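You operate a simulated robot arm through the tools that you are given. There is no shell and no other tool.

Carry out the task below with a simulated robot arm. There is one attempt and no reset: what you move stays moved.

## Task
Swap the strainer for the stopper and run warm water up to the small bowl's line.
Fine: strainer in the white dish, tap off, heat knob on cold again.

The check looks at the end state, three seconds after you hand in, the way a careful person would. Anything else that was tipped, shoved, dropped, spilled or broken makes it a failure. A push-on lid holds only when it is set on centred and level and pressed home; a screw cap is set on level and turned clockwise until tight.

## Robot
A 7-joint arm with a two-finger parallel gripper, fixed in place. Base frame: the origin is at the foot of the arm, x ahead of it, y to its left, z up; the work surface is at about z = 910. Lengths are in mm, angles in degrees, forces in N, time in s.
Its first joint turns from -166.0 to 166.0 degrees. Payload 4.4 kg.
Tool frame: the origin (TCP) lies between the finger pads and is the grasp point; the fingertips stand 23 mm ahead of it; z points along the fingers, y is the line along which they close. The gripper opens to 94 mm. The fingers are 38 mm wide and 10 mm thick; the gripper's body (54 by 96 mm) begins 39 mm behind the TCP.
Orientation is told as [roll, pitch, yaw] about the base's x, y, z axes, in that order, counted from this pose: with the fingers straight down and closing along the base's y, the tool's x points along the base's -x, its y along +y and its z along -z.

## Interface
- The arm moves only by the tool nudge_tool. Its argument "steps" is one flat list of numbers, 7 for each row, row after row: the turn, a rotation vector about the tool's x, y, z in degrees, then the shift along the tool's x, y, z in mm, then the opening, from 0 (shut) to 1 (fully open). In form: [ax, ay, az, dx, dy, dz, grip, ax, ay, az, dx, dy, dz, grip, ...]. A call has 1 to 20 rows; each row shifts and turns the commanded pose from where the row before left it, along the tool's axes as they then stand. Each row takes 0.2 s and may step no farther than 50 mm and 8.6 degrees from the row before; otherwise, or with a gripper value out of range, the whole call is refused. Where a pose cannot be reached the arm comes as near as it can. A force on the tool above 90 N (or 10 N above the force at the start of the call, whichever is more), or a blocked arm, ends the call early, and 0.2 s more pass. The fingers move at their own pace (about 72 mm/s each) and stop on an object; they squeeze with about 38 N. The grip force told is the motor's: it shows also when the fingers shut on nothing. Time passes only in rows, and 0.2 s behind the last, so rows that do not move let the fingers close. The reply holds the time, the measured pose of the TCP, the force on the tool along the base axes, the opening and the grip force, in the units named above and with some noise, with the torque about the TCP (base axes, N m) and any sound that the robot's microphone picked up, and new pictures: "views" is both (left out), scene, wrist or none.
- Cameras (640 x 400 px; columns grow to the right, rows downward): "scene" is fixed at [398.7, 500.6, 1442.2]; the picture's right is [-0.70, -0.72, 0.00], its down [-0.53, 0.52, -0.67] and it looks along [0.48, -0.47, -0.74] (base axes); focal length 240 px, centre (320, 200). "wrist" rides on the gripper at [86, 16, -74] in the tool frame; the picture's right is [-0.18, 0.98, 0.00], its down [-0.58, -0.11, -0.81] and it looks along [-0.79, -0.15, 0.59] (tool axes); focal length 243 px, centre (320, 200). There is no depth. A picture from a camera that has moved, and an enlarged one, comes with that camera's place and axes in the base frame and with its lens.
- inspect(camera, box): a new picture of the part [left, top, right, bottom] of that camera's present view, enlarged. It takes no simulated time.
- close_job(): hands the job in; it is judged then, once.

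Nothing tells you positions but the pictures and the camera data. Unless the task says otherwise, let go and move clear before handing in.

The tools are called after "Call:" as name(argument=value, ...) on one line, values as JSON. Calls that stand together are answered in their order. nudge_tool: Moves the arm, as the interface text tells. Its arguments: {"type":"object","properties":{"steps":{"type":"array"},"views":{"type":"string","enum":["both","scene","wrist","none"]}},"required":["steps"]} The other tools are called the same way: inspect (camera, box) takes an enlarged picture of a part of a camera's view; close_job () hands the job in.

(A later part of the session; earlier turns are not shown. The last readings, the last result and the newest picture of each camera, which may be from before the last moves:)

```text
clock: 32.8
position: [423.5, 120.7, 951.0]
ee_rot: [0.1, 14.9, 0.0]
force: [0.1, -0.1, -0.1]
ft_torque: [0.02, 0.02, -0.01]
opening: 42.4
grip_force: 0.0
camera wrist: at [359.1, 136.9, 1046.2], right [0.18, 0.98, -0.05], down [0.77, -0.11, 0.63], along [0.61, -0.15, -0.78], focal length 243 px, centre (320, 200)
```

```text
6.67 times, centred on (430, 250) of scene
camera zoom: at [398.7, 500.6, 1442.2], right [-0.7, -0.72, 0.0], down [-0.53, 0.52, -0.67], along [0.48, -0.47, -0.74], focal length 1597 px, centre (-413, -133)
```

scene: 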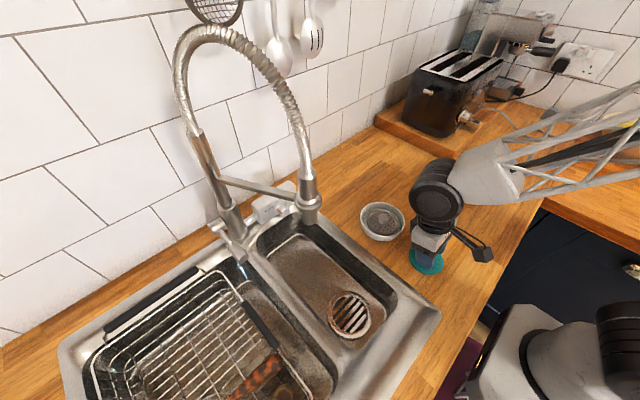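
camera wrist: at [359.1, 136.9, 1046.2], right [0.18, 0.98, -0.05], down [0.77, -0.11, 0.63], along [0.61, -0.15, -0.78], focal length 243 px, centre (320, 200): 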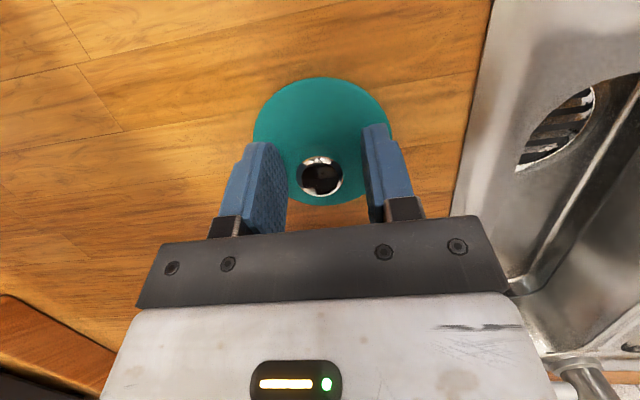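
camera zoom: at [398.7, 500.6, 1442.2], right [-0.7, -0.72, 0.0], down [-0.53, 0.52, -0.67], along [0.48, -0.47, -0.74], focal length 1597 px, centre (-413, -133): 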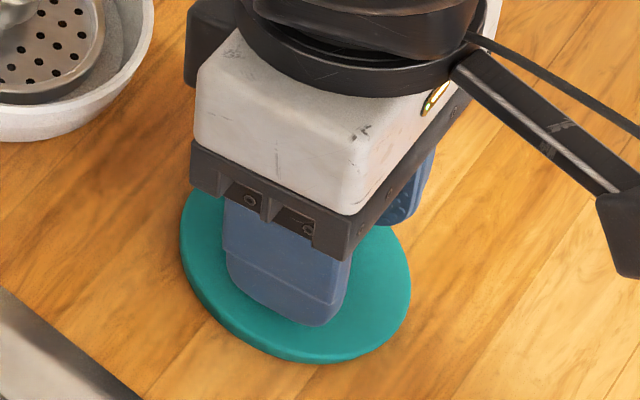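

Aligned. Closing and lifting the stopper.

Call:
nudge_tool(steps=[0, 0, 0, 0, 0, 0, 0, 0, 0, 0, 0, 0, 0, 0, 0, 0, 0, 0, 0, 0, 0, 0, 0, 0, 2.6, 0, -9.7, 0, 0, 0, 0, 5.2, 0, -19.3, 0, 0, 0, 0, 10.4, 0, -38.6, 0])

Call:
inspect(camera="wrist", box=[240, 70, 400, 170])

Call:
inspect(camera="scene", box=[390, 200, 470, 260])

```text
clock: 34.2
position: [422.6, 118.3, 1021.3]
ee_rot: [0.0, 15.0, 0.0]
force: [0.4, 1.2, -0.9]
ft_torque: [-0.01, 0.03, 0.02]
opening: 22.8
grip_force: 38.1
camera wrist: at [357.8, 135.0, 1115.4], right [0.18, 0.98, -0.05], down [0.77, -0.11, 0.63], along [0.61, -0.15, -0.78], focal length 243 px, centre (320, 200)
```

scene: 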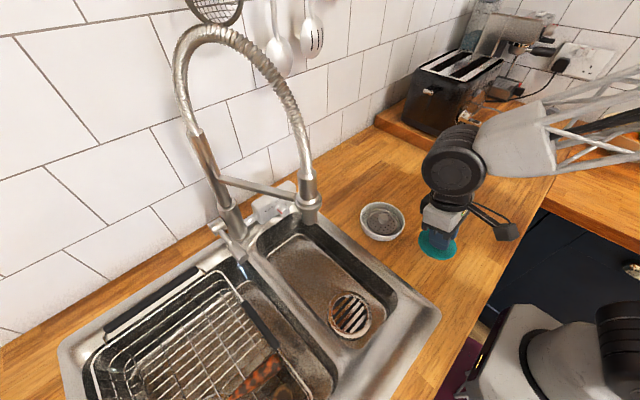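
wrist: 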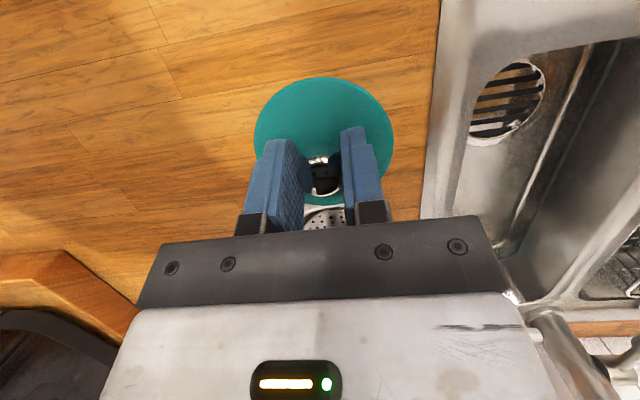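

```text
4.00 times, centred on (320, 120) of wrist
camera zoom: at [357.8, 135.0, 1115.4], right [0.18, 0.98, -0.05], down [0.77, -0.11, 0.63], along [0.61, -0.15, -0.78], focal length 970 px, centre (320, 520)
```

zoom: 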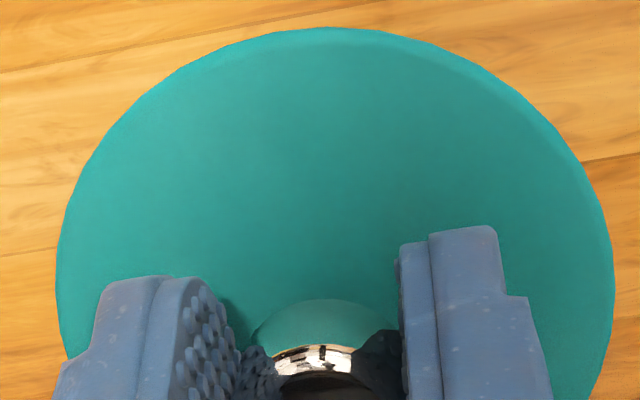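

```text
6.67 times, centred on (430, 230) of scene
camera zoom: at [398.7, 500.6, 1442.2], right [-0.7, -0.72, 0.0], down [-0.53, 0.52, -0.67], along [0.48, -0.47, -0.74], focal length 1597 px, centre (-413, 0)
```

zoom: 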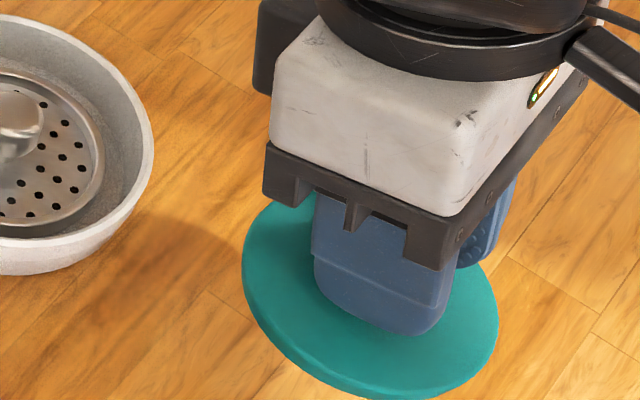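

Stopper is held level. Moving it across above the drain.

Call:
nudge_tool(steps=[0, 0, 0, -11.4, 40, -3.1, 0, 0, 0, 0, -11.4, 40, -3.1, 0, 0, 0, 0, -11.4, 40, -3.1, 0, 0, 0, 0, -11.4, 40, -3.1, 0, 0, 0, 0, -11.4, 40, -3.1, 0])

Call:
inspect(camera="wrist", box=[220, 0, 420, 125])

Call:
inspect(camera="scene", box=[290, 240, 450, 340])

```text
clock: 35.4
position: [484.2, 322.0, 1019.4]
ee_rot: [-0.1, 15.0, 0.0]
force: [0.4, -0.1, 0.0]
ft_torque: [0.0, -0.01, -0.01]
opening: 22.7
grip_force: 37.9
camera wrist: at [418.9, 337.5, 1115.4], right [0.18, 0.98, -0.05], down [0.77, -0.11, 0.63], along [0.61, -0.15, -0.78], focal length 243 px, centre (320, 200)
```

scene: 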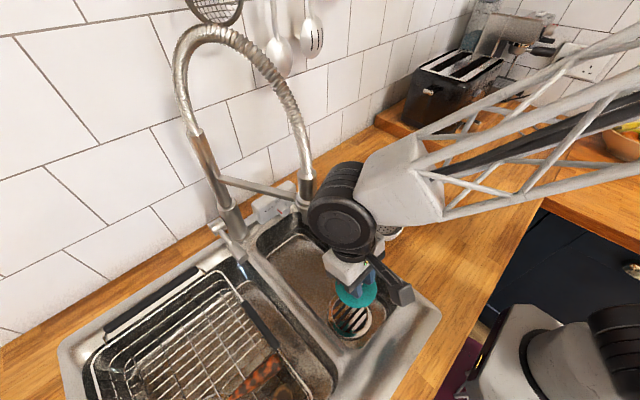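
wrist: 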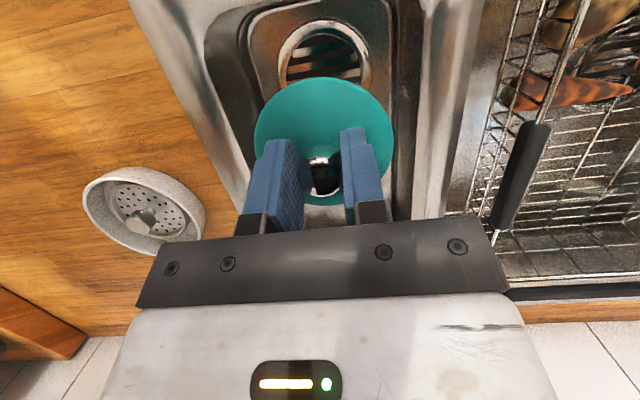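

```text
3.20 times, centred on (320, 62) of wrist
camera zoom: at [418.9, 337.5, 1115.4], right [0.18, 0.98, -0.05], down [0.77, -0.11, 0.63], along [0.61, -0.15, -0.78], focal length 776 px, centre (320, 640)
```

zoom: 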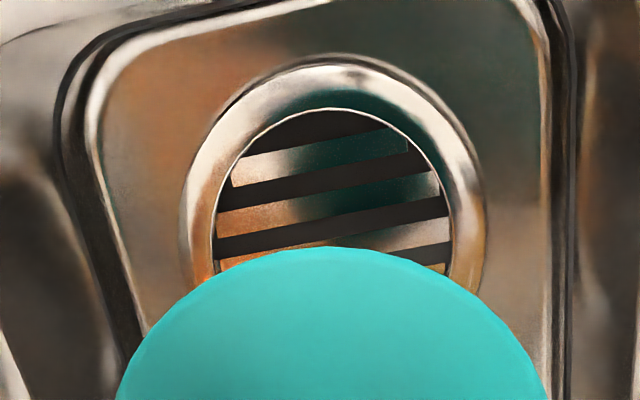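

```text
4.00 times, centred on (370, 290) of scene
camera zoom: at [398.7, 500.6, 1442.2], right [-0.7, -0.72, 0.0], down [-0.53, 0.52, -0.67], along [0.48, -0.47, -0.74], focal length 958 px, centre (120, -160)
```

zoom: 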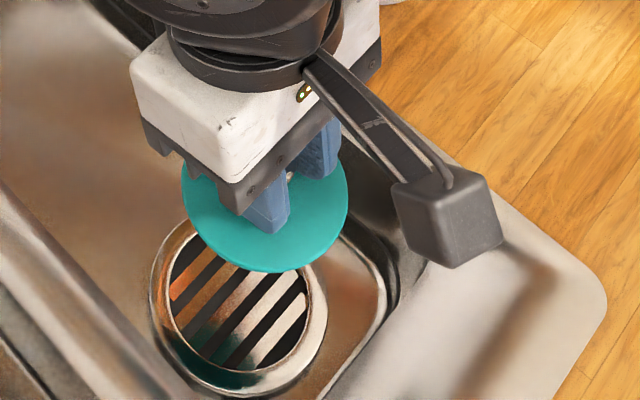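

Drain hole centre looks to be about (479, 318) and the stopper is about 4 mm too far +y. I'll correct and descend part-way, then check.

Call:
nudge_tool(steps=[0, 0, 0, -8, -1, 30, 0, 0, 0, 0, -8, -1, 30, 0, 0, 0, 0, -8, -1, 30, 0, 0, 0, 0, -4, -1, 15, 0])

Call:
inspect(camera="wrist", box=[220, 30, 420, 155])

Call:
inspect(camera="scene", box=[290, 260, 450, 360])

```text
clock: 36.4
position: [482.2, 313.7, 912.8]
ee_rot: [0.0, 14.9, 0.0]
force: [-0.1, 0.4, 0.7]
ft_torque: [0.0, -0.01, 0.01]
opening: 22.8
grip_force: 38.1
camera wrist: at [417.9, 331.3, 1008.2], right [0.18, 0.98, -0.05], down [0.77, -0.11, 0.63], along [0.61, -0.15, -0.78], focal length 243 px, centre (320, 200)
```

scene: 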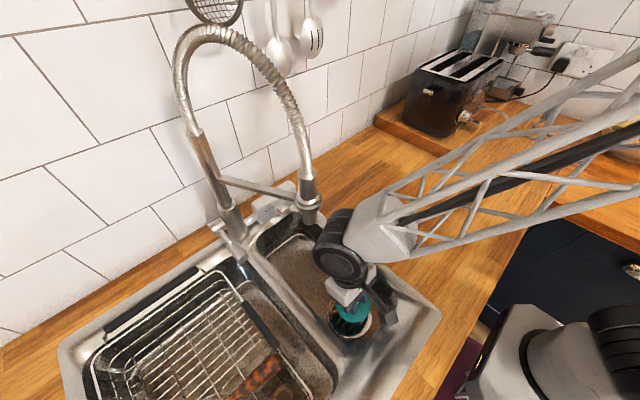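
wrist: 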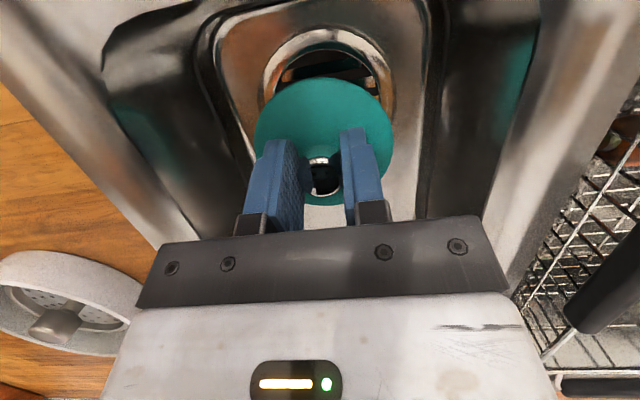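

```text
3.20 times, centred on (320, 92) of wrist
camera zoom: at [417.9, 331.3, 1008.2], right [0.18, 0.98, -0.05], down [0.77, -0.11, 0.63], along [0.61, -0.15, -0.78], focal length 776 px, centre (320, 544)
```

zoom: 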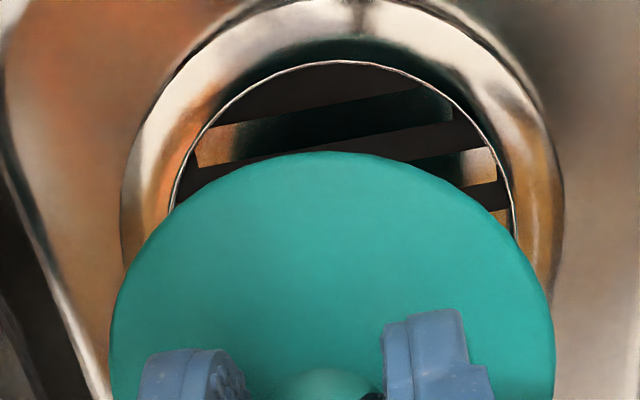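

```text
4.00 times, centred on (370, 310) of scene
camera zoom: at [398.7, 500.6, 1442.2], right [-0.7, -0.72, 0.0], down [-0.53, 0.52, -0.67], along [0.48, -0.47, -0.74], focal length 958 px, centre (120, -240)
```

zoom: 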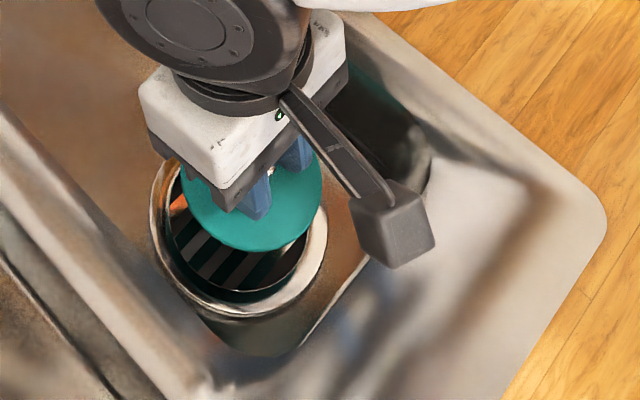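

Stopper looks a few mm too far +x relative to the hole. Adjusting and lowering to just above the flange.

Call:
nudge_tool(steps=[0, 0, 0, -1.9, 0.7, 12.3, 0, 0, 0, 0, -1.9, 0.7, 12.3, 0, 0, 0, 0, -1.9, 0.7, 12.3, 0])

Call:
inspect(camera="wrist", box=[220, 40, 420, 165])

Call:
inspect(camera="scene", box=[310, 280, 406, 340])

```text
clock: 37.2
position: [478.6, 318.0, 874.9]
ee_rot: [0.0, 15.0, 0.0]
force: [0.2, -0.7, -0.9]
ft_torque: [-0.01, -0.01, -0.01]
opening: 22.8
grip_force: 37.7
camera wrist: at [414.0, 334.4, 970.5], right [0.18, 0.98, -0.05], down [0.77, -0.11, 0.63], along [0.61, -0.15, -0.78], focal length 243 px, centre (320, 200)
```

scene: 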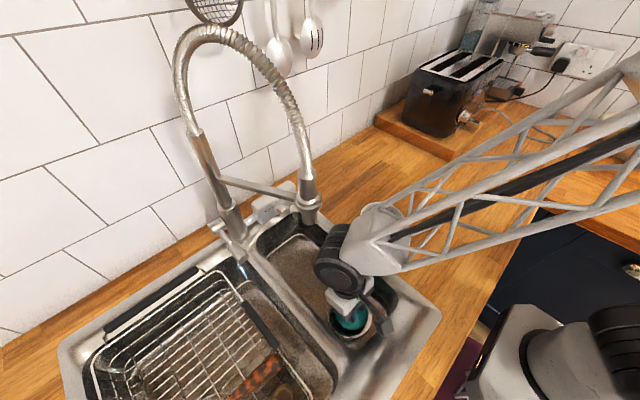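
wrist: 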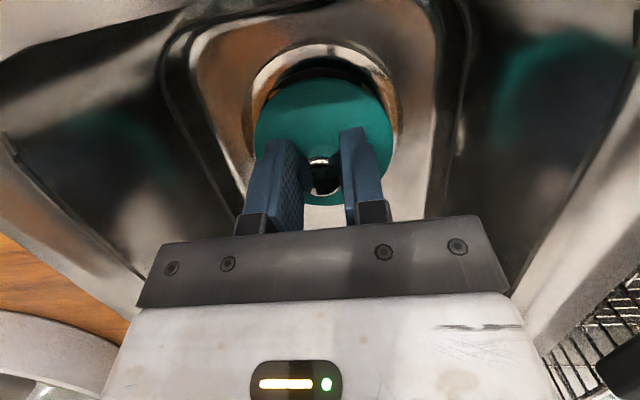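

```text
3.20 times, centred on (320, 102) of wrist
camera zoom: at [414.0, 334.4, 970.5], right [0.18, 0.98, -0.05], down [0.77, -0.11, 0.63], along [0.61, -0.15, -0.78], focal length 776 px, centre (320, 512)
```

zoom: 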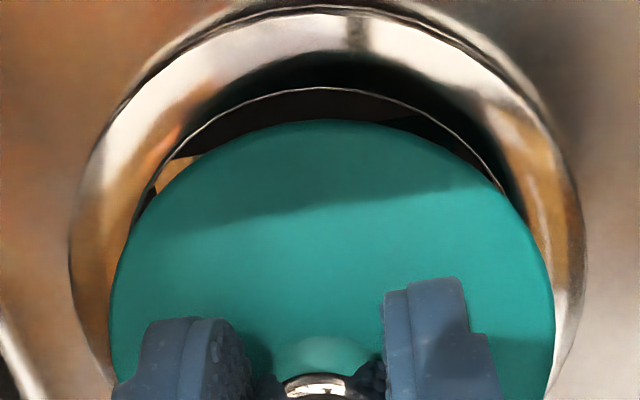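

```text
6.67 times, centred on (358, 310) of scene
camera zoom: at [398.7, 500.6, 1442.2], right [-0.7, -0.72, 0.0], down [-0.53, 0.52, -0.67], along [0.48, -0.47, -0.74], focal length 1597 px, centre (67, -533)
```

zoom: 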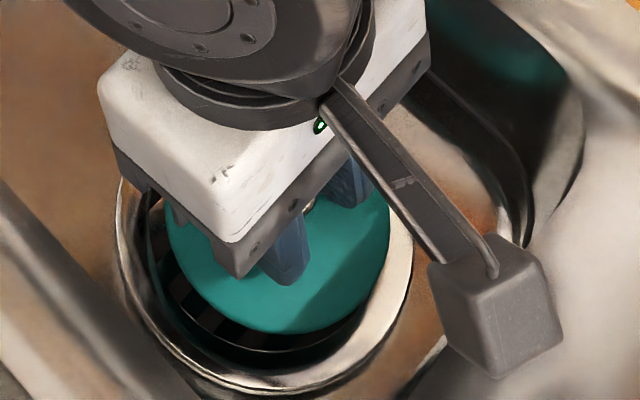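

Nearly aligned. Small correction, then lower in small steps watching the force.

Call:
nudge_tool(steps=[0, 0, 0, 2, -0.5, 2.5, 0, 0, 0, 0, -0.9, 0, 3.6, 0, 0, 0, 0, -0.7, 0, 2.9, 0])

Call:
inspect(camera="wrist", box=[220, 40, 420, 165])

Call:
inspect(camera="scene", box=[310, 280, 406, 340])

```text
clock: 38.0
position: [476.3, 318.8, 865.7]
ee_rot: [0.0, 15.0, -0.1]
force: [0.5, -0.3, -0.9]
ft_torque: [0.01, 0.01, -0.02]
opening: 23.0
grip_force: 37.1
camera wrist: at [411.4, 333.7, 961.3], right [0.18, 0.98, -0.05], down [0.77, -0.11, 0.63], along [0.61, -0.15, -0.78], focal length 243 px, centre (320, 200)
```

scene: 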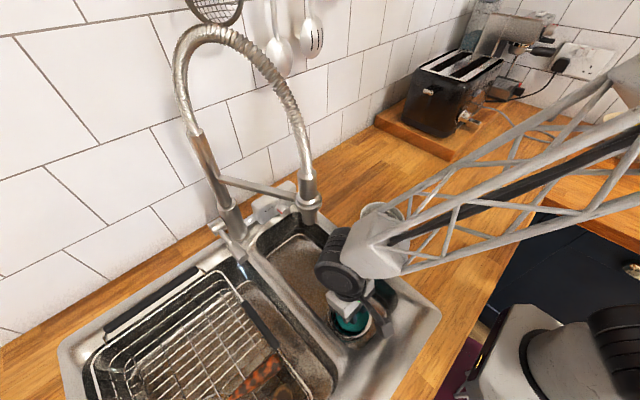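
wrist: 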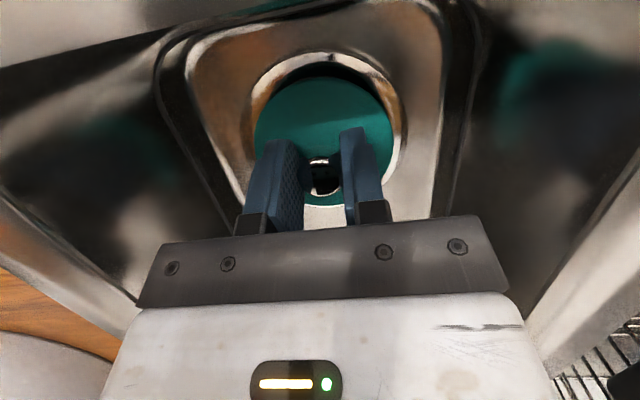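

```text
3.20 times, centred on (320, 102) of wrist
camera zoom: at [411.4, 333.7, 961.3], right [0.18, 0.98, -0.05], down [0.77, -0.11, 0.63], along [0.61, -0.15, -0.78], focal length 776 px, centre (320, 512)
```

zoom: 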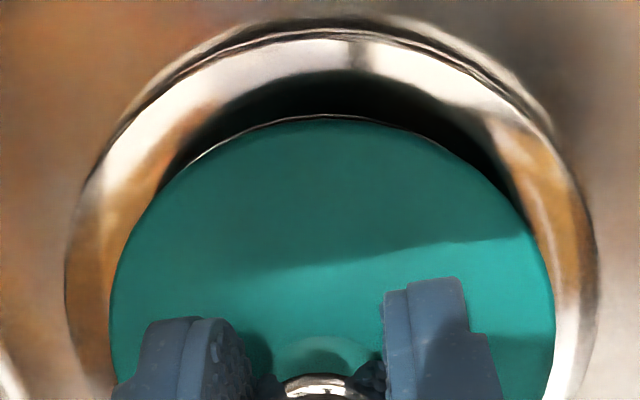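

```text
6.67 times, centred on (358, 310) of scene
camera zoom: at [398.7, 500.6, 1442.2], right [-0.7, -0.72, 0.0], down [-0.53, 0.52, -0.67], along [0.48, -0.47, -0.74], focal length 1597 px, centre (67, -533)
```

zoom: 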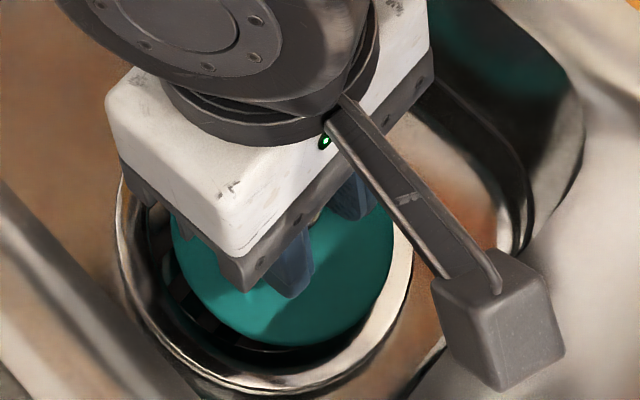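

Close to concentric. I'll nudge +1.5 mm in x and keep lowering to contact.

Call:
nudge_tool(steps=[0, 0, 0, -1.5, 0.4, -0.4, 0, 0, 0, 0, -0.8, 0, 2.9, 0], views="none")

Call:
nudge_tool(steps=[0, 0, 0, -0.5, 0, 2, 0], views="none")

Call:
nudge_tool(steps=[0, 0, 0, -0.5, 0, 2, 0], views="none")

```text
clock: 38.6
position: [476.7, 317.4, 862.8]
ee_rot: [0.1, 15.0, 0.0]
force: [-0.7, 0.8, -0.3]
ft_torque: [0.02, 0.01, 0.0]
opening: 23.0
grip_force: 37.5
```

```text
clock: 39.0
position: [477.4, 317.1, 860.1]
ee_rot: [0.0, 15.0, 0.0]
force: [-0.4, -0.3, -1.1]
ft_torque: [-0.01, -0.02, 0.01]
opening: 22.9
grip_force: 38.2
```

```text
clock: 39.4
position: [477.4, 317.5, 858.1]
ee_rot: [0.1, 15.0, 0.0]
force: [0.0, 0.3, 0.0]
ft_torque: [0.0, 0.0, 0.01]
opening: 22.9
grip_force: 38.5
```

Call:
nudge_tool(steps=[0, 0, 0, -0.5, 0, 2, 0])

Call:
inspect(camera="wrist", box=[220, 40, 420, 165])

Call:
inspect(camera="scene", box=[310, 280, 406, 340])

```text
clock: 39.8
position: [477.6, 317.8, 857.5]
ee_rot: [0.0, 14.9, 0.0]
force: [-0.2, 0.1, -0.5]
ft_torque: [0.0, -0.01, 0.0]
opening: 22.9
grip_force: 38.0
camera wrist: at [412.8, 333.9, 952.4], right [0.18, 0.98, -0.05], down [0.77, -0.11, 0.63], along [0.61, -0.15, -0.78], focal length 243 px, centre (320, 200)
```

scene: 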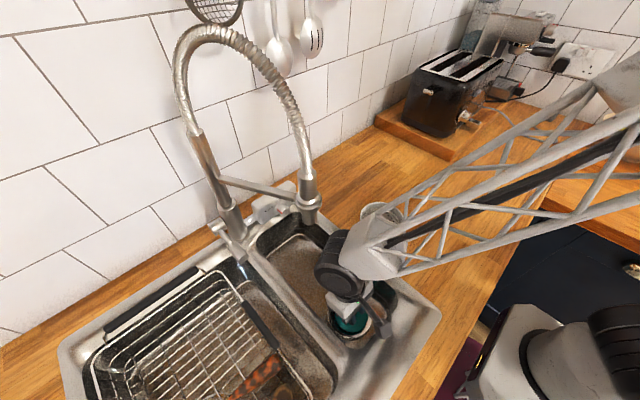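
wrist: 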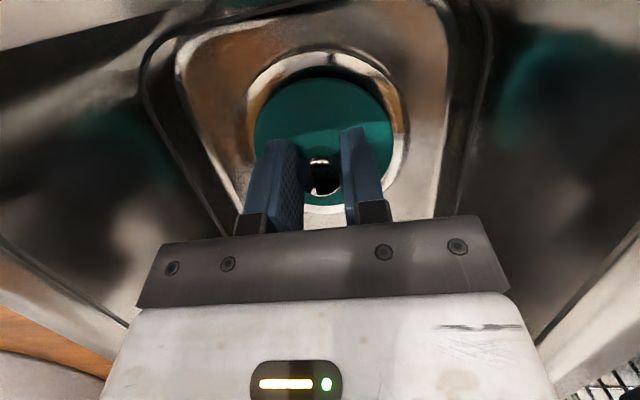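

```text
3.20 times, centred on (320, 102) of wrist
camera zoom: at [412.8, 333.9, 952.4], right [0.18, 0.98, -0.05], down [0.77, -0.11, 0.63], along [0.61, -0.15, -0.78], focal length 776 px, centre (320, 512)
```

zoom: 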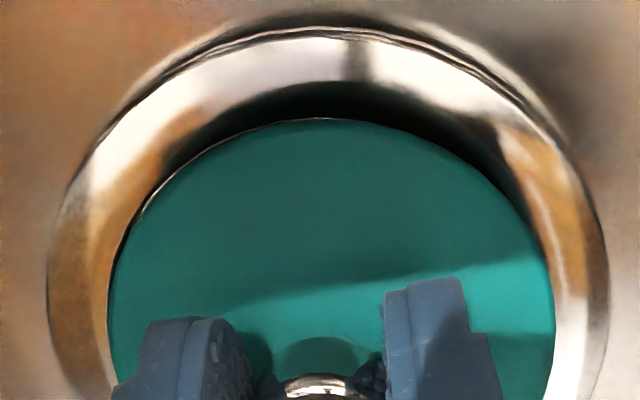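

```text
6.67 times, centred on (358, 310) of scene
camera zoom: at [398.7, 500.6, 1442.2], right [-0.7, -0.72, 0.0], down [-0.53, 0.52, -0.67], along [0.48, -0.47, -0.74], focal length 1597 px, centre (67, -533)
```

zoom: 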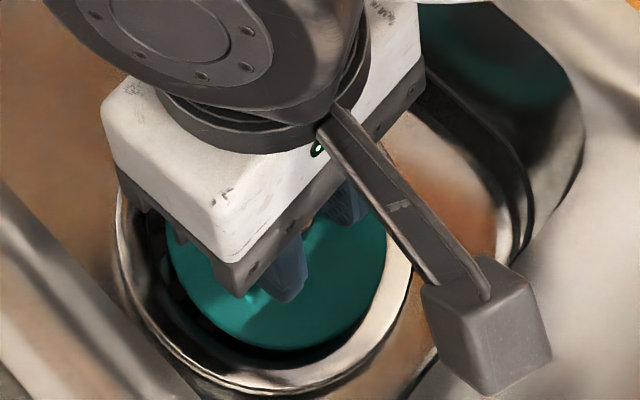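

The stopper is entering the recess concentrically. A 1 mm shift to −y and continue down to contact.

Call:
nudge_tool(steps=[0, 0, 0, -0.5, -0.8, 2, 0], views="none")

Call:
nudge_tool(steps=[0, 0, 0, -0.5, 0, 2, 0], views="none")

```text
clock: 40.2
position: [477.9, 317.1, 855.0]
ee_rot: [0.0, 15.1, 0.0]
force: [0.0, -0.1, -0.6]
ft_torque: [-0.01, 0.0, -0.04]
opening: 22.6
grip_force: 37.8
```

```text
clock: 40.6
position: [478.1, 318.3, 852.6]
ee_rot: [0.0, 15.0, 0.0]
force: [-0.2, 0.9, -0.6]
ft_torque: [0.01, -0.02, -0.02]
opening: 22.9
grip_force: 37.3
```

Call:
nudge_tool(steps=[0, 0, 0, -0.5, 0, 2, 0])

Call:
inspect(camera="wrist", box=[220, 40, 420, 165])

Call:
inspect(camera="scene", box=[310, 280, 406, 340])

```text
clock: 41.0
position: [476.6, 317.5, 850.2]
ee_rot: [0.0, 15.0, 0.0]
force: [0.3, -0.2, -0.5]
ft_torque: [0.0, 0.01, 0.02]
opening: 22.8
grip_force: 37.6
camera wrist: at [412.6, 333.0, 946.3], right [0.18, 0.98, -0.05], down [0.77, -0.11, 0.63], along [0.61, -0.15, -0.78], focal length 243 px, centre (320, 200)
```

scene: 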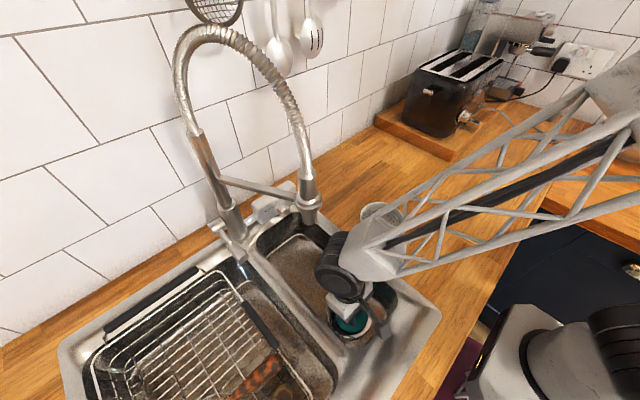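
wrist: 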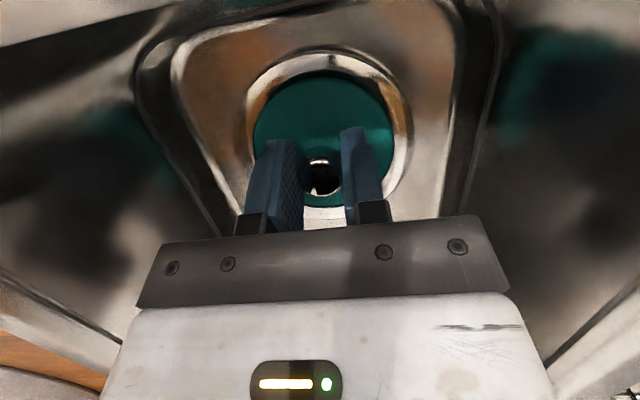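

```text
3.20 times, centred on (320, 102) of wrist
camera zoom: at [412.6, 333.0, 946.3], right [0.18, 0.98, -0.05], down [0.77, -0.11, 0.63], along [0.61, -0.15, -0.78], focal length 776 px, centre (320, 512)
```

zoom: 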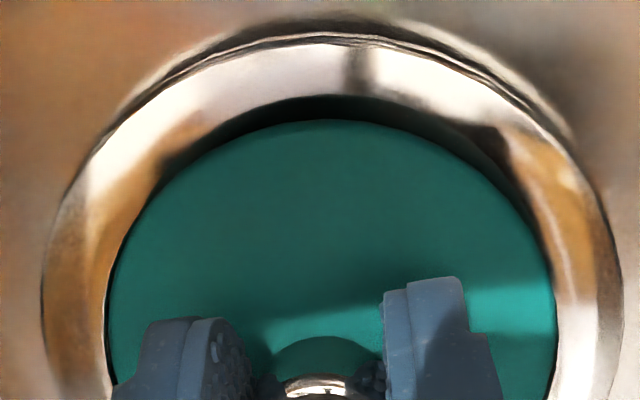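

```text
6.67 times, centred on (358, 310) of scene
camera zoom: at [398.7, 500.6, 1442.2], right [-0.7, -0.72, 0.0], down [-0.53, 0.52, -0.67], along [0.48, -0.47, -0.74], focal length 1597 px, centre (67, -533)
```

zoom: 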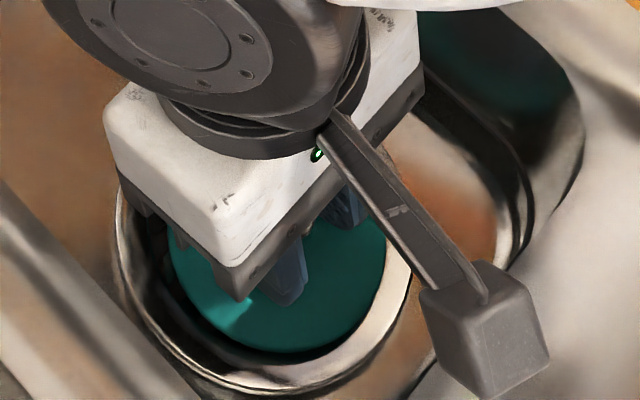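

Inside the recess and concentric. Continuing down.

Call:
nudge_tool(steps=[0, 0, 0, -0.5, 0, 2, 0], views="none")

Call:
nudge_tool(steps=[0, 0, 0, -0.5, 0, 2, 0], views="none")

Call:
nudge_tool(steps=[0, 0, 0, -0.5, 0, 2, 0], views="none")

```text
clock: 41.4
position: [477.9, 317.3, 849.8]
ee_rot: [0.2, 14.8, -0.1]
force: [7.7, -6.9, 24.6]
ft_torque: [-0.28, 0.5, 0.03]
opening: 23.0
grip_force: 38.7
```

```text
clock: 41.8
position: [478.5, 317.9, 847.5]
ee_rot: [0.1, 14.8, -0.1]
force: [12.0, 3.6, 24.7]
ft_torque: [0.19, 0.35, -0.04]
opening: 22.9
grip_force: 38.1
```

```text
clock: 42.2
position: [477.4, 317.1, 844.6]
ee_rot: [0.1, 14.9, 0.0]
force: [16.0, 4.5, 29.6]
ft_torque: [0.29, 0.4, -0.11]
opening: 22.9
grip_force: 37.7
```

Contact, and it's still moving in with about 30 N and some +x side force. Checking the picture.

Call:
inspect(camera="wrist", box=[220, 40, 420, 165])

Call:
inspect(camera="scene", box=[310, 280, 406, 340])

```text
3.20 times, centred on (320, 102) of wrist
camera zoom: at [412.6, 332.8, 940.0], right [0.18, 0.98, -0.05], down [0.77, -0.11, 0.63], along [0.61, -0.15, -0.78], focal length 776 px, centre (320, 512)
```

zoom: 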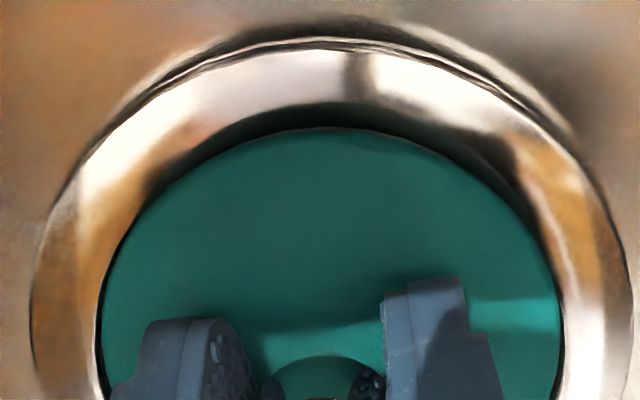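

```text
6.67 times, centred on (358, 310) of scene
camera zoom: at [398.7, 500.6, 1442.2], right [-0.7, -0.72, 0.0], down [-0.53, 0.52, -0.67], along [0.48, -0.47, -0.74], focal length 1597 px, centre (67, -533)
```

zoom: 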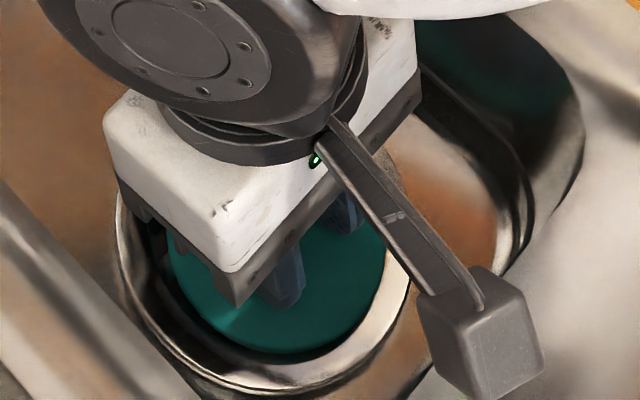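

The stopper has bottomed out (the fingers slid down the knob a little). Releasing and rising to inspect the seating.

Call:
nudge_tool(steps=[0, 0, 0, 0.4, 0, -1.5, 0, 0, 0, 0, 0, 0, 0, 0.45, 0, 0, 0, 0, 0, 0, 0.45, 0, 0, 0, 2.6, 0, -9.7, 0.45, 0, 0, 0, 5.2, 0, -19.3, 0.45, 0, 0, 0, 7.8, 0, -29, 0.45, 0, 0, 0, 10.4, 0, -38.6, 0.45])

Call:
inspect(camera="wrist", box=[240, 20, 400, 120])

Call:
inspect(camera="scene", box=[310, 280, 406, 340])

```text
clock: 43.8
position: [477.4, 316.5, 947.7]
ee_rot: [0.0, 15.0, 0.0]
force: [0.6, 1.2, -0.3]
ft_torque: [0.0, 0.03, -0.02]
opening: 42.2
grip_force: 0.1
camera wrist: at [412.0, 332.4, 1042.6], right [0.18, 0.98, -0.05], down [0.77, -0.11, 0.63], along [0.61, -0.15, -0.78], focal length 243 px, centre (320, 200)
```

scene: 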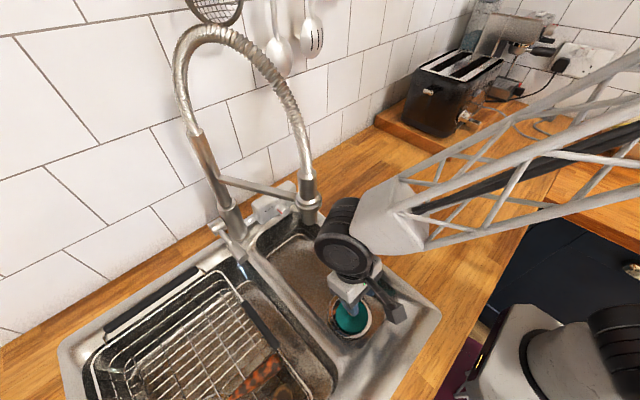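
wrist: 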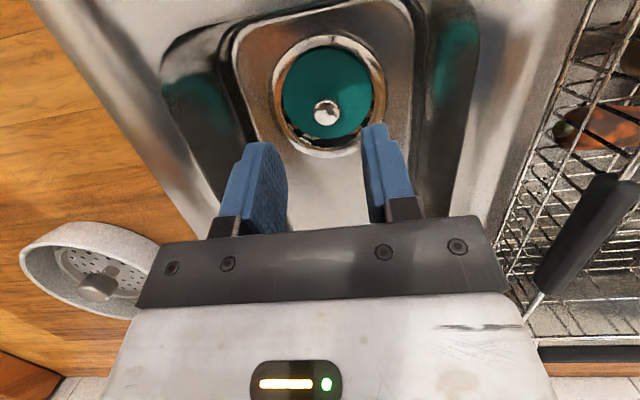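

```text
4.00 times, centred on (320, 70) of wrist
camera zoom: at [412.0, 332.4, 1042.6], right [0.18, 0.98, -0.05], down [0.77, -0.11, 0.63], along [0.61, -0.15, -0.78], focal length 970 px, centre (320, 720)
```

zoom: 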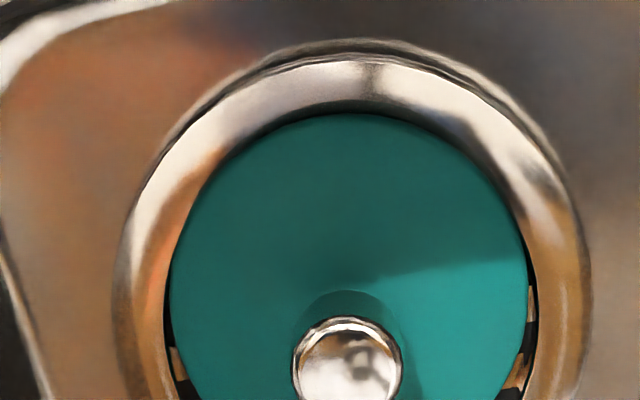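

```text
6.67 times, centred on (358, 310) of scene
camera zoom: at [398.7, 500.6, 1442.2], right [-0.7, -0.72, 0.0], down [-0.53, 0.52, -0.67], along [0.48, -0.47, -0.74], focal length 1597 px, centre (67, -533)
```

zoom: 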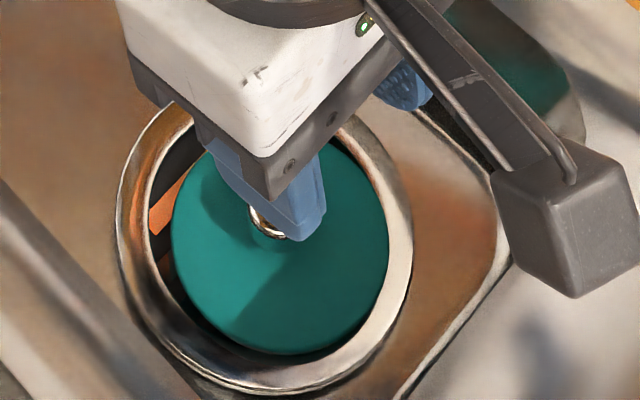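

The stopper sits in the recess but a dark gap shows on the +x side, so it's off-centre toward −x. I'll zoom in on the whole drain.

Call:
inspect(camera="wrist", box=[262, 28, 398, 168])

Call:
inspect(camera="scene", box=[322, 285, 386, 345])

```text
2.86 times, centred on (330, 98) of wrist
camera zoom: at [412.0, 332.4, 1042.6], right [0.18, 0.98, -0.05], down [0.77, -0.11, 0.63], along [0.61, -0.15, -0.78], focal length 693 px, centre (291, 491)
```

zoom: 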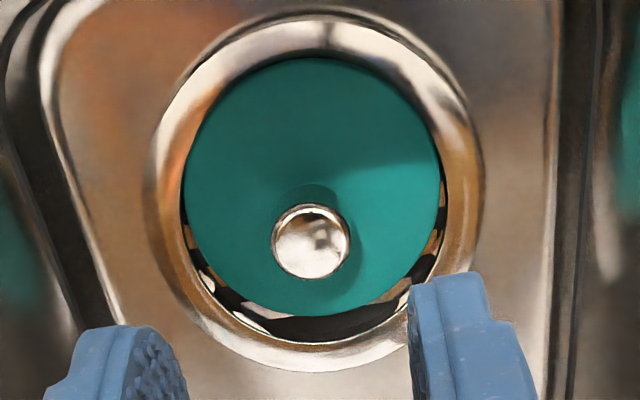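

```text
6.67 times, centred on (354, 315) of scene
camera zoom: at [398.7, 500.6, 1442.2], right [-0.7, -0.72, 0.0], down [-0.53, 0.52, -0.67], along [0.48, -0.47, -0.74], focal length 1597 px, centre (93, -567)
```

zoom: 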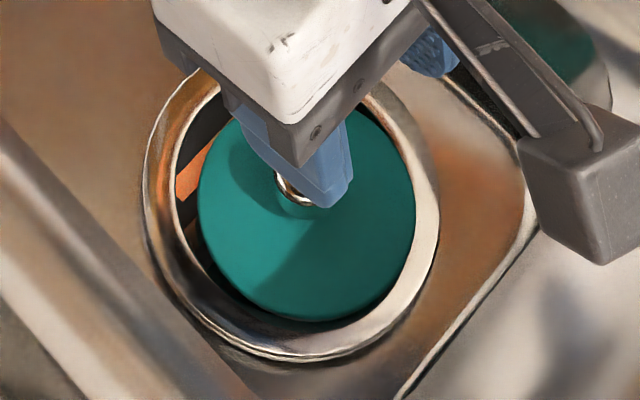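

The stopper is tilted: its −x edge is riding on the flange lip while the +x side has dropped in. Hole centre is about (478, 316) and the stopper needs about +3.5 mm in x. I'll regrip its knob and walk it in.

Call:
nudge_tool(steps=[0, 0, 0, -6.4, 0, 22.9, 0.45, 0, 0, 0, -6.4, 0, 22.9, 0.45, 0, 0, 0, -6.4, 0, 22.9, 0.45, 0, 0, 0, -5.6, 0, 21.5, 0.45, 0, 0, 0, 0, 0, 0, 0, 0, 0, 0, 0, 0, 0, 0, 0, 0, 0, 0, 0, 0, 0], views="wrist")

Call:
inspect(camera="wrist", box=[220, 40, 420, 165])

```text
clock: 45.4
position: [477.3, 316.2, 852.1]
ee_rot: [-0.1, 15.1, 0.0]
force: [0.7, -2.0, 0.8]
ft_torque: [-0.05, 0.0, 0.01]
opening: 22.3
grip_force: 38.1
camera wrist: at [412.9, 332.5, 947.9], right [0.18, 0.98, -0.05], down [0.77, -0.11, 0.63], along [0.61, -0.15, -0.78], focal length 243 px, centre (320, 200)
```

wrist: 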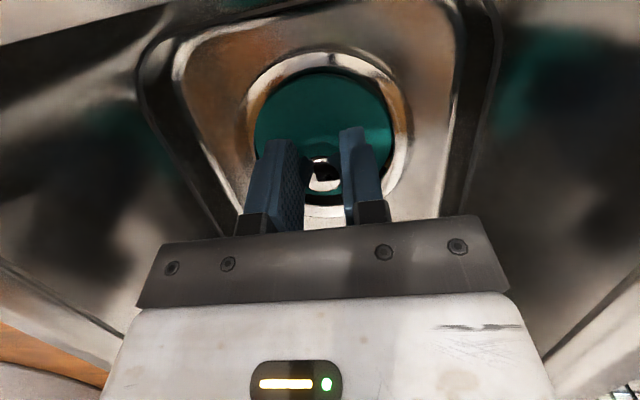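

```text
3.20 times, centred on (320, 102) of wrist
camera zoom: at [412.9, 332.5, 947.9], right [0.18, 0.98, -0.05], down [0.77, -0.11, 0.63], along [0.61, -0.15, -0.78], focal length 776 px, centre (320, 512)
```

zoom: 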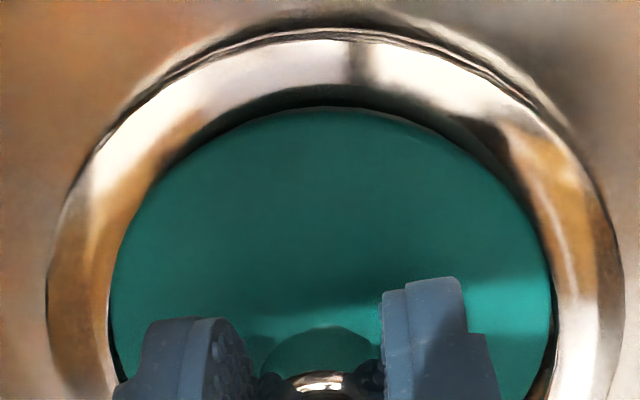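

I'll lift 4 mm and rotate the tool −9°, which levels the disc and swings it about 5 mm toward +x.

Call:
nudge_tool(steps=[0, 0, 0, 1, 0, -3.9, 0, 0, -4.5, 0, 0, 0, 0, 0, 0, -4.5, 0, 0, 0, 0, 0], views="wrist")

Call:
inspect(camera="wrist", box=[220, 40, 420, 165])

Call:
inspect(camera="scene", box=[310, 280, 406, 340])

```text
clock: 46.2
position: [479.5, 316.9, 856.6]
ee_rot: [-0.1, 5.9, -0.1]
force: [0.2, -0.6, -0.6]
ft_torque: [0.05, -0.03, -0.01]
opening: 22.3
grip_force: 37.8
camera wrist: at [399.2, 333.0, 940.5], right [0.18, 0.98, -0.02], down [0.66, -0.11, 0.74], along [0.73, -0.15, -0.67], focal length 243 px, centre (320, 200)
```

wrist: 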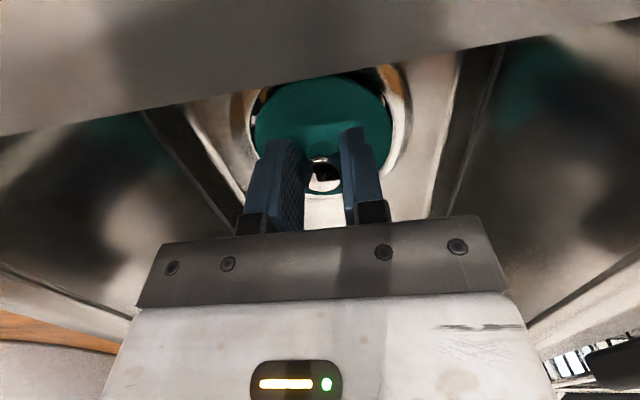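

```text
3.20 times, centred on (320, 102) of wrist
camera zoom: at [399.2, 333.0, 940.5], right [0.18, 0.98, -0.02], down [0.66, -0.11, 0.74], along [0.73, -0.15, -0.67], focal length 776 px, centre (320, 512)
```

zoom: 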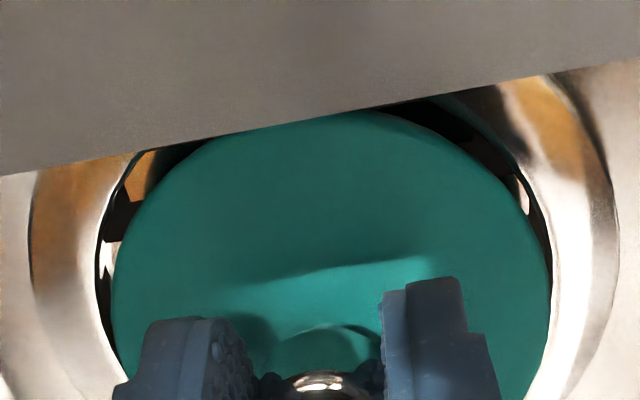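

```text
6.67 times, centred on (358, 310) of scene
camera zoom: at [398.7, 500.6, 1442.2], right [-0.7, -0.72, 0.0], down [-0.53, 0.52, -0.67], along [0.48, -0.47, -0.74], focal length 1597 px, centre (67, -533)
```

zoom: 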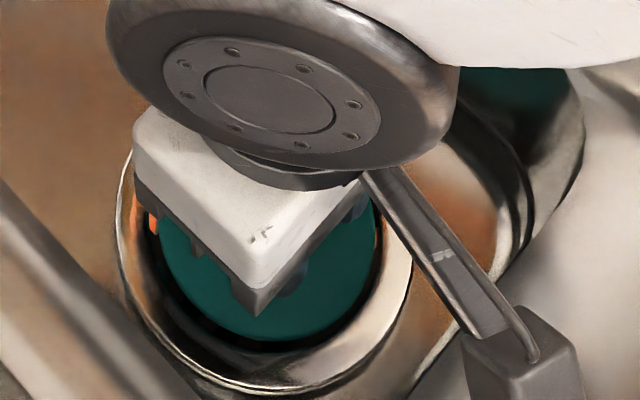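

The disc now looks level, with an even gap that matches it being about 4 mm above its seat. Lowering in small steps.

Call:
nudge_tool(steps=[0, 0, 0, -0.2, 0, 2, 0], views="none")

Call:
nudge_tool(steps=[0, 0, 0, -0.2, 0, 2, 0], views="none")

Call:
nudge_tool(steps=[0, 0, 0, -0.2, 0, 2, 0], views="wrist")

Call:
inspect(camera="wrist", box=[220, 40, 420, 165])

Call:
inspect(camera="scene", box=[310, 280, 406, 340])

```text
clock: 46.6
position: [477.7, 317.0, 854.7]
ee_rot: [0.0, 5.9, 0.0]
force: [0.3, -0.6, -0.4]
ft_torque: [0.01, 0.01, -0.01]
opening: 22.4
grip_force: 38.3
```

```text
clock: 47.0
position: [478.4, 316.5, 852.8]
ee_rot: [0.0, 6.1, 0.0]
force: [0.4, 0.6, -0.7]
ft_torque: [-0.01, 0.01, -0.02]
opening: 22.4
grip_force: 38.2
```

```text
clock: 47.4
position: [476.6, 317.2, 849.9]
ee_rot: [0.0, 6.0, 0.0]
force: [0.3, 0.9, -0.6]
ft_torque: [0.01, 0.06, 0.03]
opening: 22.4
grip_force: 38.1
camera wrist: at [399.1, 333.1, 934.8], right [0.18, 0.98, -0.02], down [0.66, -0.11, 0.74], along [0.73, -0.15, -0.67], focal length 243 px, centre (320, 200)
```

wrist: 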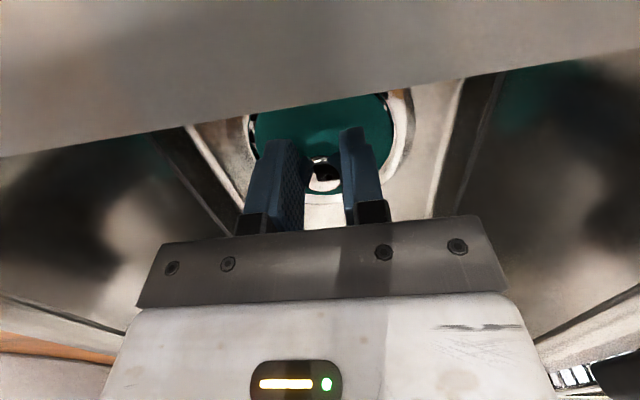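

```text
3.20 times, centred on (320, 102) of wrist
camera zoom: at [399.1, 333.1, 934.8], right [0.18, 0.98, -0.02], down [0.66, -0.11, 0.74], along [0.73, -0.15, -0.67], focal length 776 px, centre (320, 512)
```

zoom: 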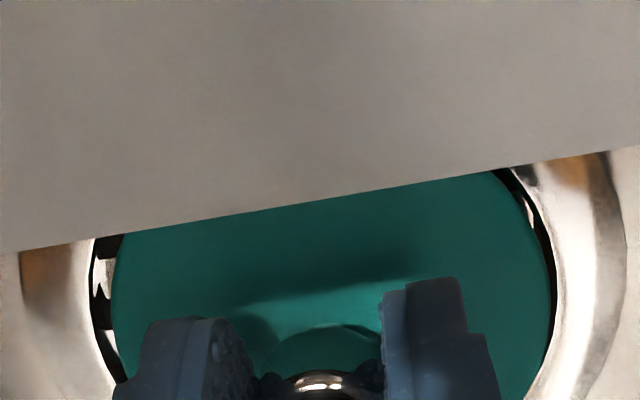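

```text
6.67 times, centred on (358, 310) of scene
camera zoom: at [398.7, 500.6, 1442.2], right [-0.7, -0.72, 0.0], down [-0.53, 0.52, -0.67], along [0.48, -0.47, -0.74], focal length 1597 px, centre (67, -533)
```

zoom: 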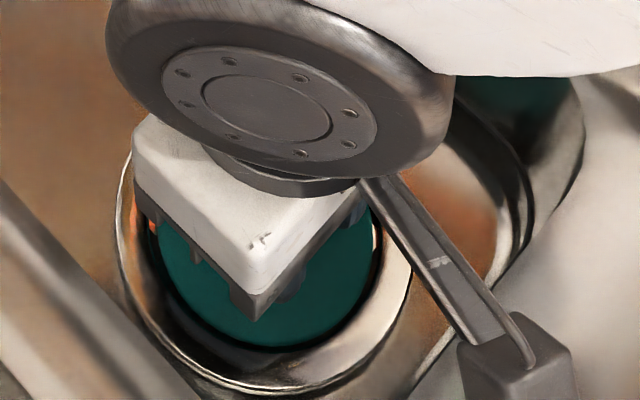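

Call:
nudge_tool(steps=[0, 0, 0, -0.2, -0.8, 1.5, 0], views="none")

Call:
nudge_tool(steps=[0, 0, 0, -0.2, 0, 1.5, 0], views="none")

Call:
nudge_tool(steps=[0, 0, 0, -0.2, 0, 1.5, 0], views="none")

```text
clock: 47.8
position: [478.0, 316.7, 848.0]
ee_rot: [0.0, 6.0, 0.0]
force: [-1.0, 0.6, 0.9]
ft_torque: [0.02, 0.08, 0.01]
opening: 22.4
grip_force: 38.6
```

```text
clock: 48.2
position: [478.3, 316.7, 847.9]
ee_rot: [0.0, 6.0, -0.1]
force: [-4.1, -1.6, 15.9]
ft_torque: [0.01, 0.63, 0.0]
opening: 22.5
grip_force: 38.0
```

```text
clock: 48.6
position: [478.3, 316.3, 846.8]
ee_rot: [0.1, 6.0, 0.0]
force: [-0.1, -1.8, 22.1]
ft_torque: [-0.07, 0.67, -0.03]
opening: 22.4
grip_force: 38.1
```

Contact with the load toward the −x edge. Releasing to let it settle, then rising to look.

Call:
nudge_tool(steps=[0, 0, 0, 0.2, 0, -1.2, 0, 0, 0, 0, 0, 0, 0, 0.45, 0, 0, 0, 0, 0, 0, 0.45, 0, 0, 0, 1, 0, -9.7, 0.45, 0, 0, 0, 2, 0, -19.8, 0.45, 0, 0, 0, 3, 0, -29.8, 0.45, 0, 0, 0, 34, 0, -35, 0.45])

Call:
inspect(camera="wrist", box=[262, 28, 398, 168])

Call:
inspect(camera="scene", box=[310, 280, 406, 340])

```text
clock: 50.2
position: [448.8, 315.0, 944.6]
ee_rot: [0.0, 6.0, 0.0]
force: [-0.2, 0.1, -0.5]
ft_torque: [0.02, -0.03, 0.03]
opening: 42.4
grip_force: 0.0
camera wrist: at [370.2, 332.3, 1028.9], right [0.18, 0.98, -0.02], down [0.66, -0.11, 0.74], along [0.73, -0.15, -0.67], focal length 243 px, centre (320, 200)
```

scene: 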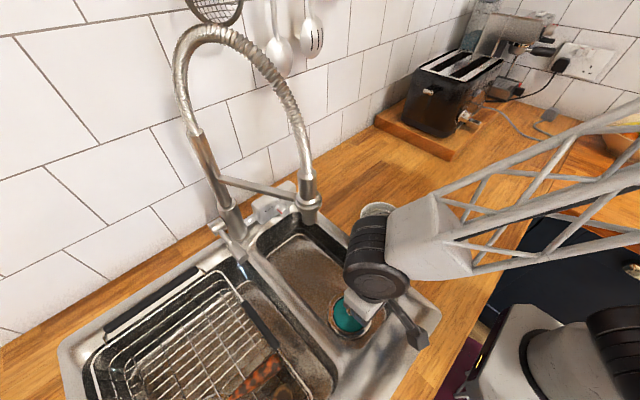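
wrist: 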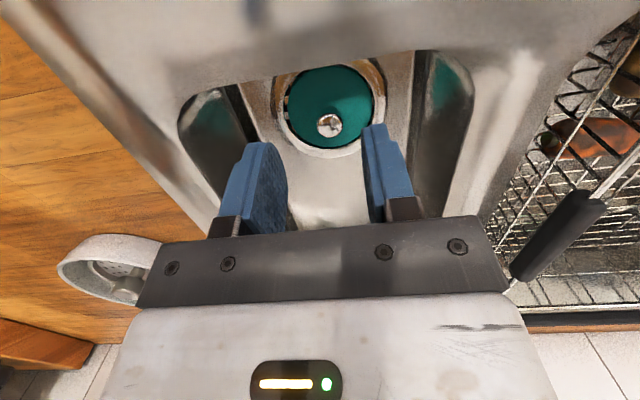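

```text
2.86 times, centred on (330, 98) of wrist
camera zoom: at [370.2, 332.3, 1028.9], right [0.18, 0.98, -0.02], down [0.66, -0.11, 0.74], along [0.73, -0.15, -0.67], focal length 693 px, centre (291, 491)
```

zoom: 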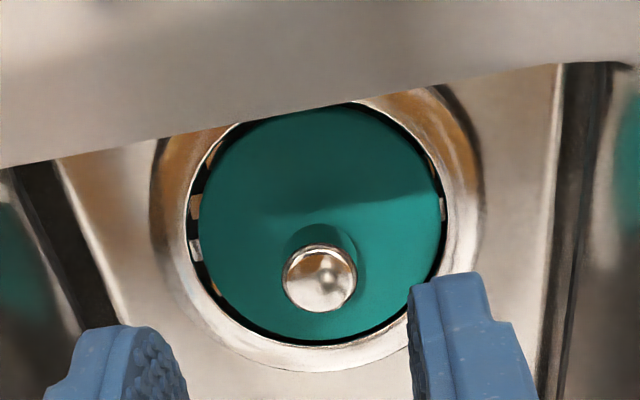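

```text
6.67 times, centred on (358, 310) of scene
camera zoom: at [398.7, 500.6, 1442.2], right [-0.7, -0.72, 0.0], down [-0.53, 0.52, -0.67], along [0.48, -0.47, -0.74], focal length 1597 px, centre (67, -533)
```

zoom: 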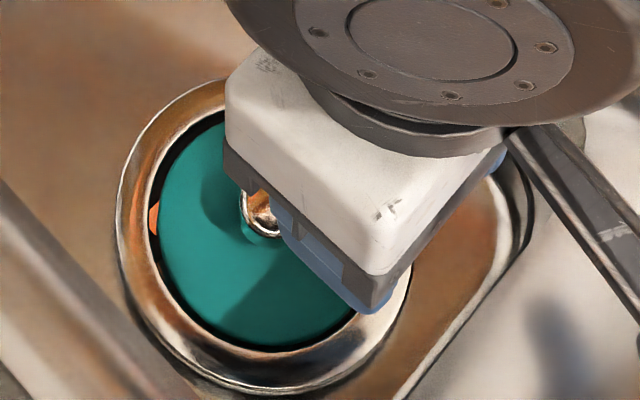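

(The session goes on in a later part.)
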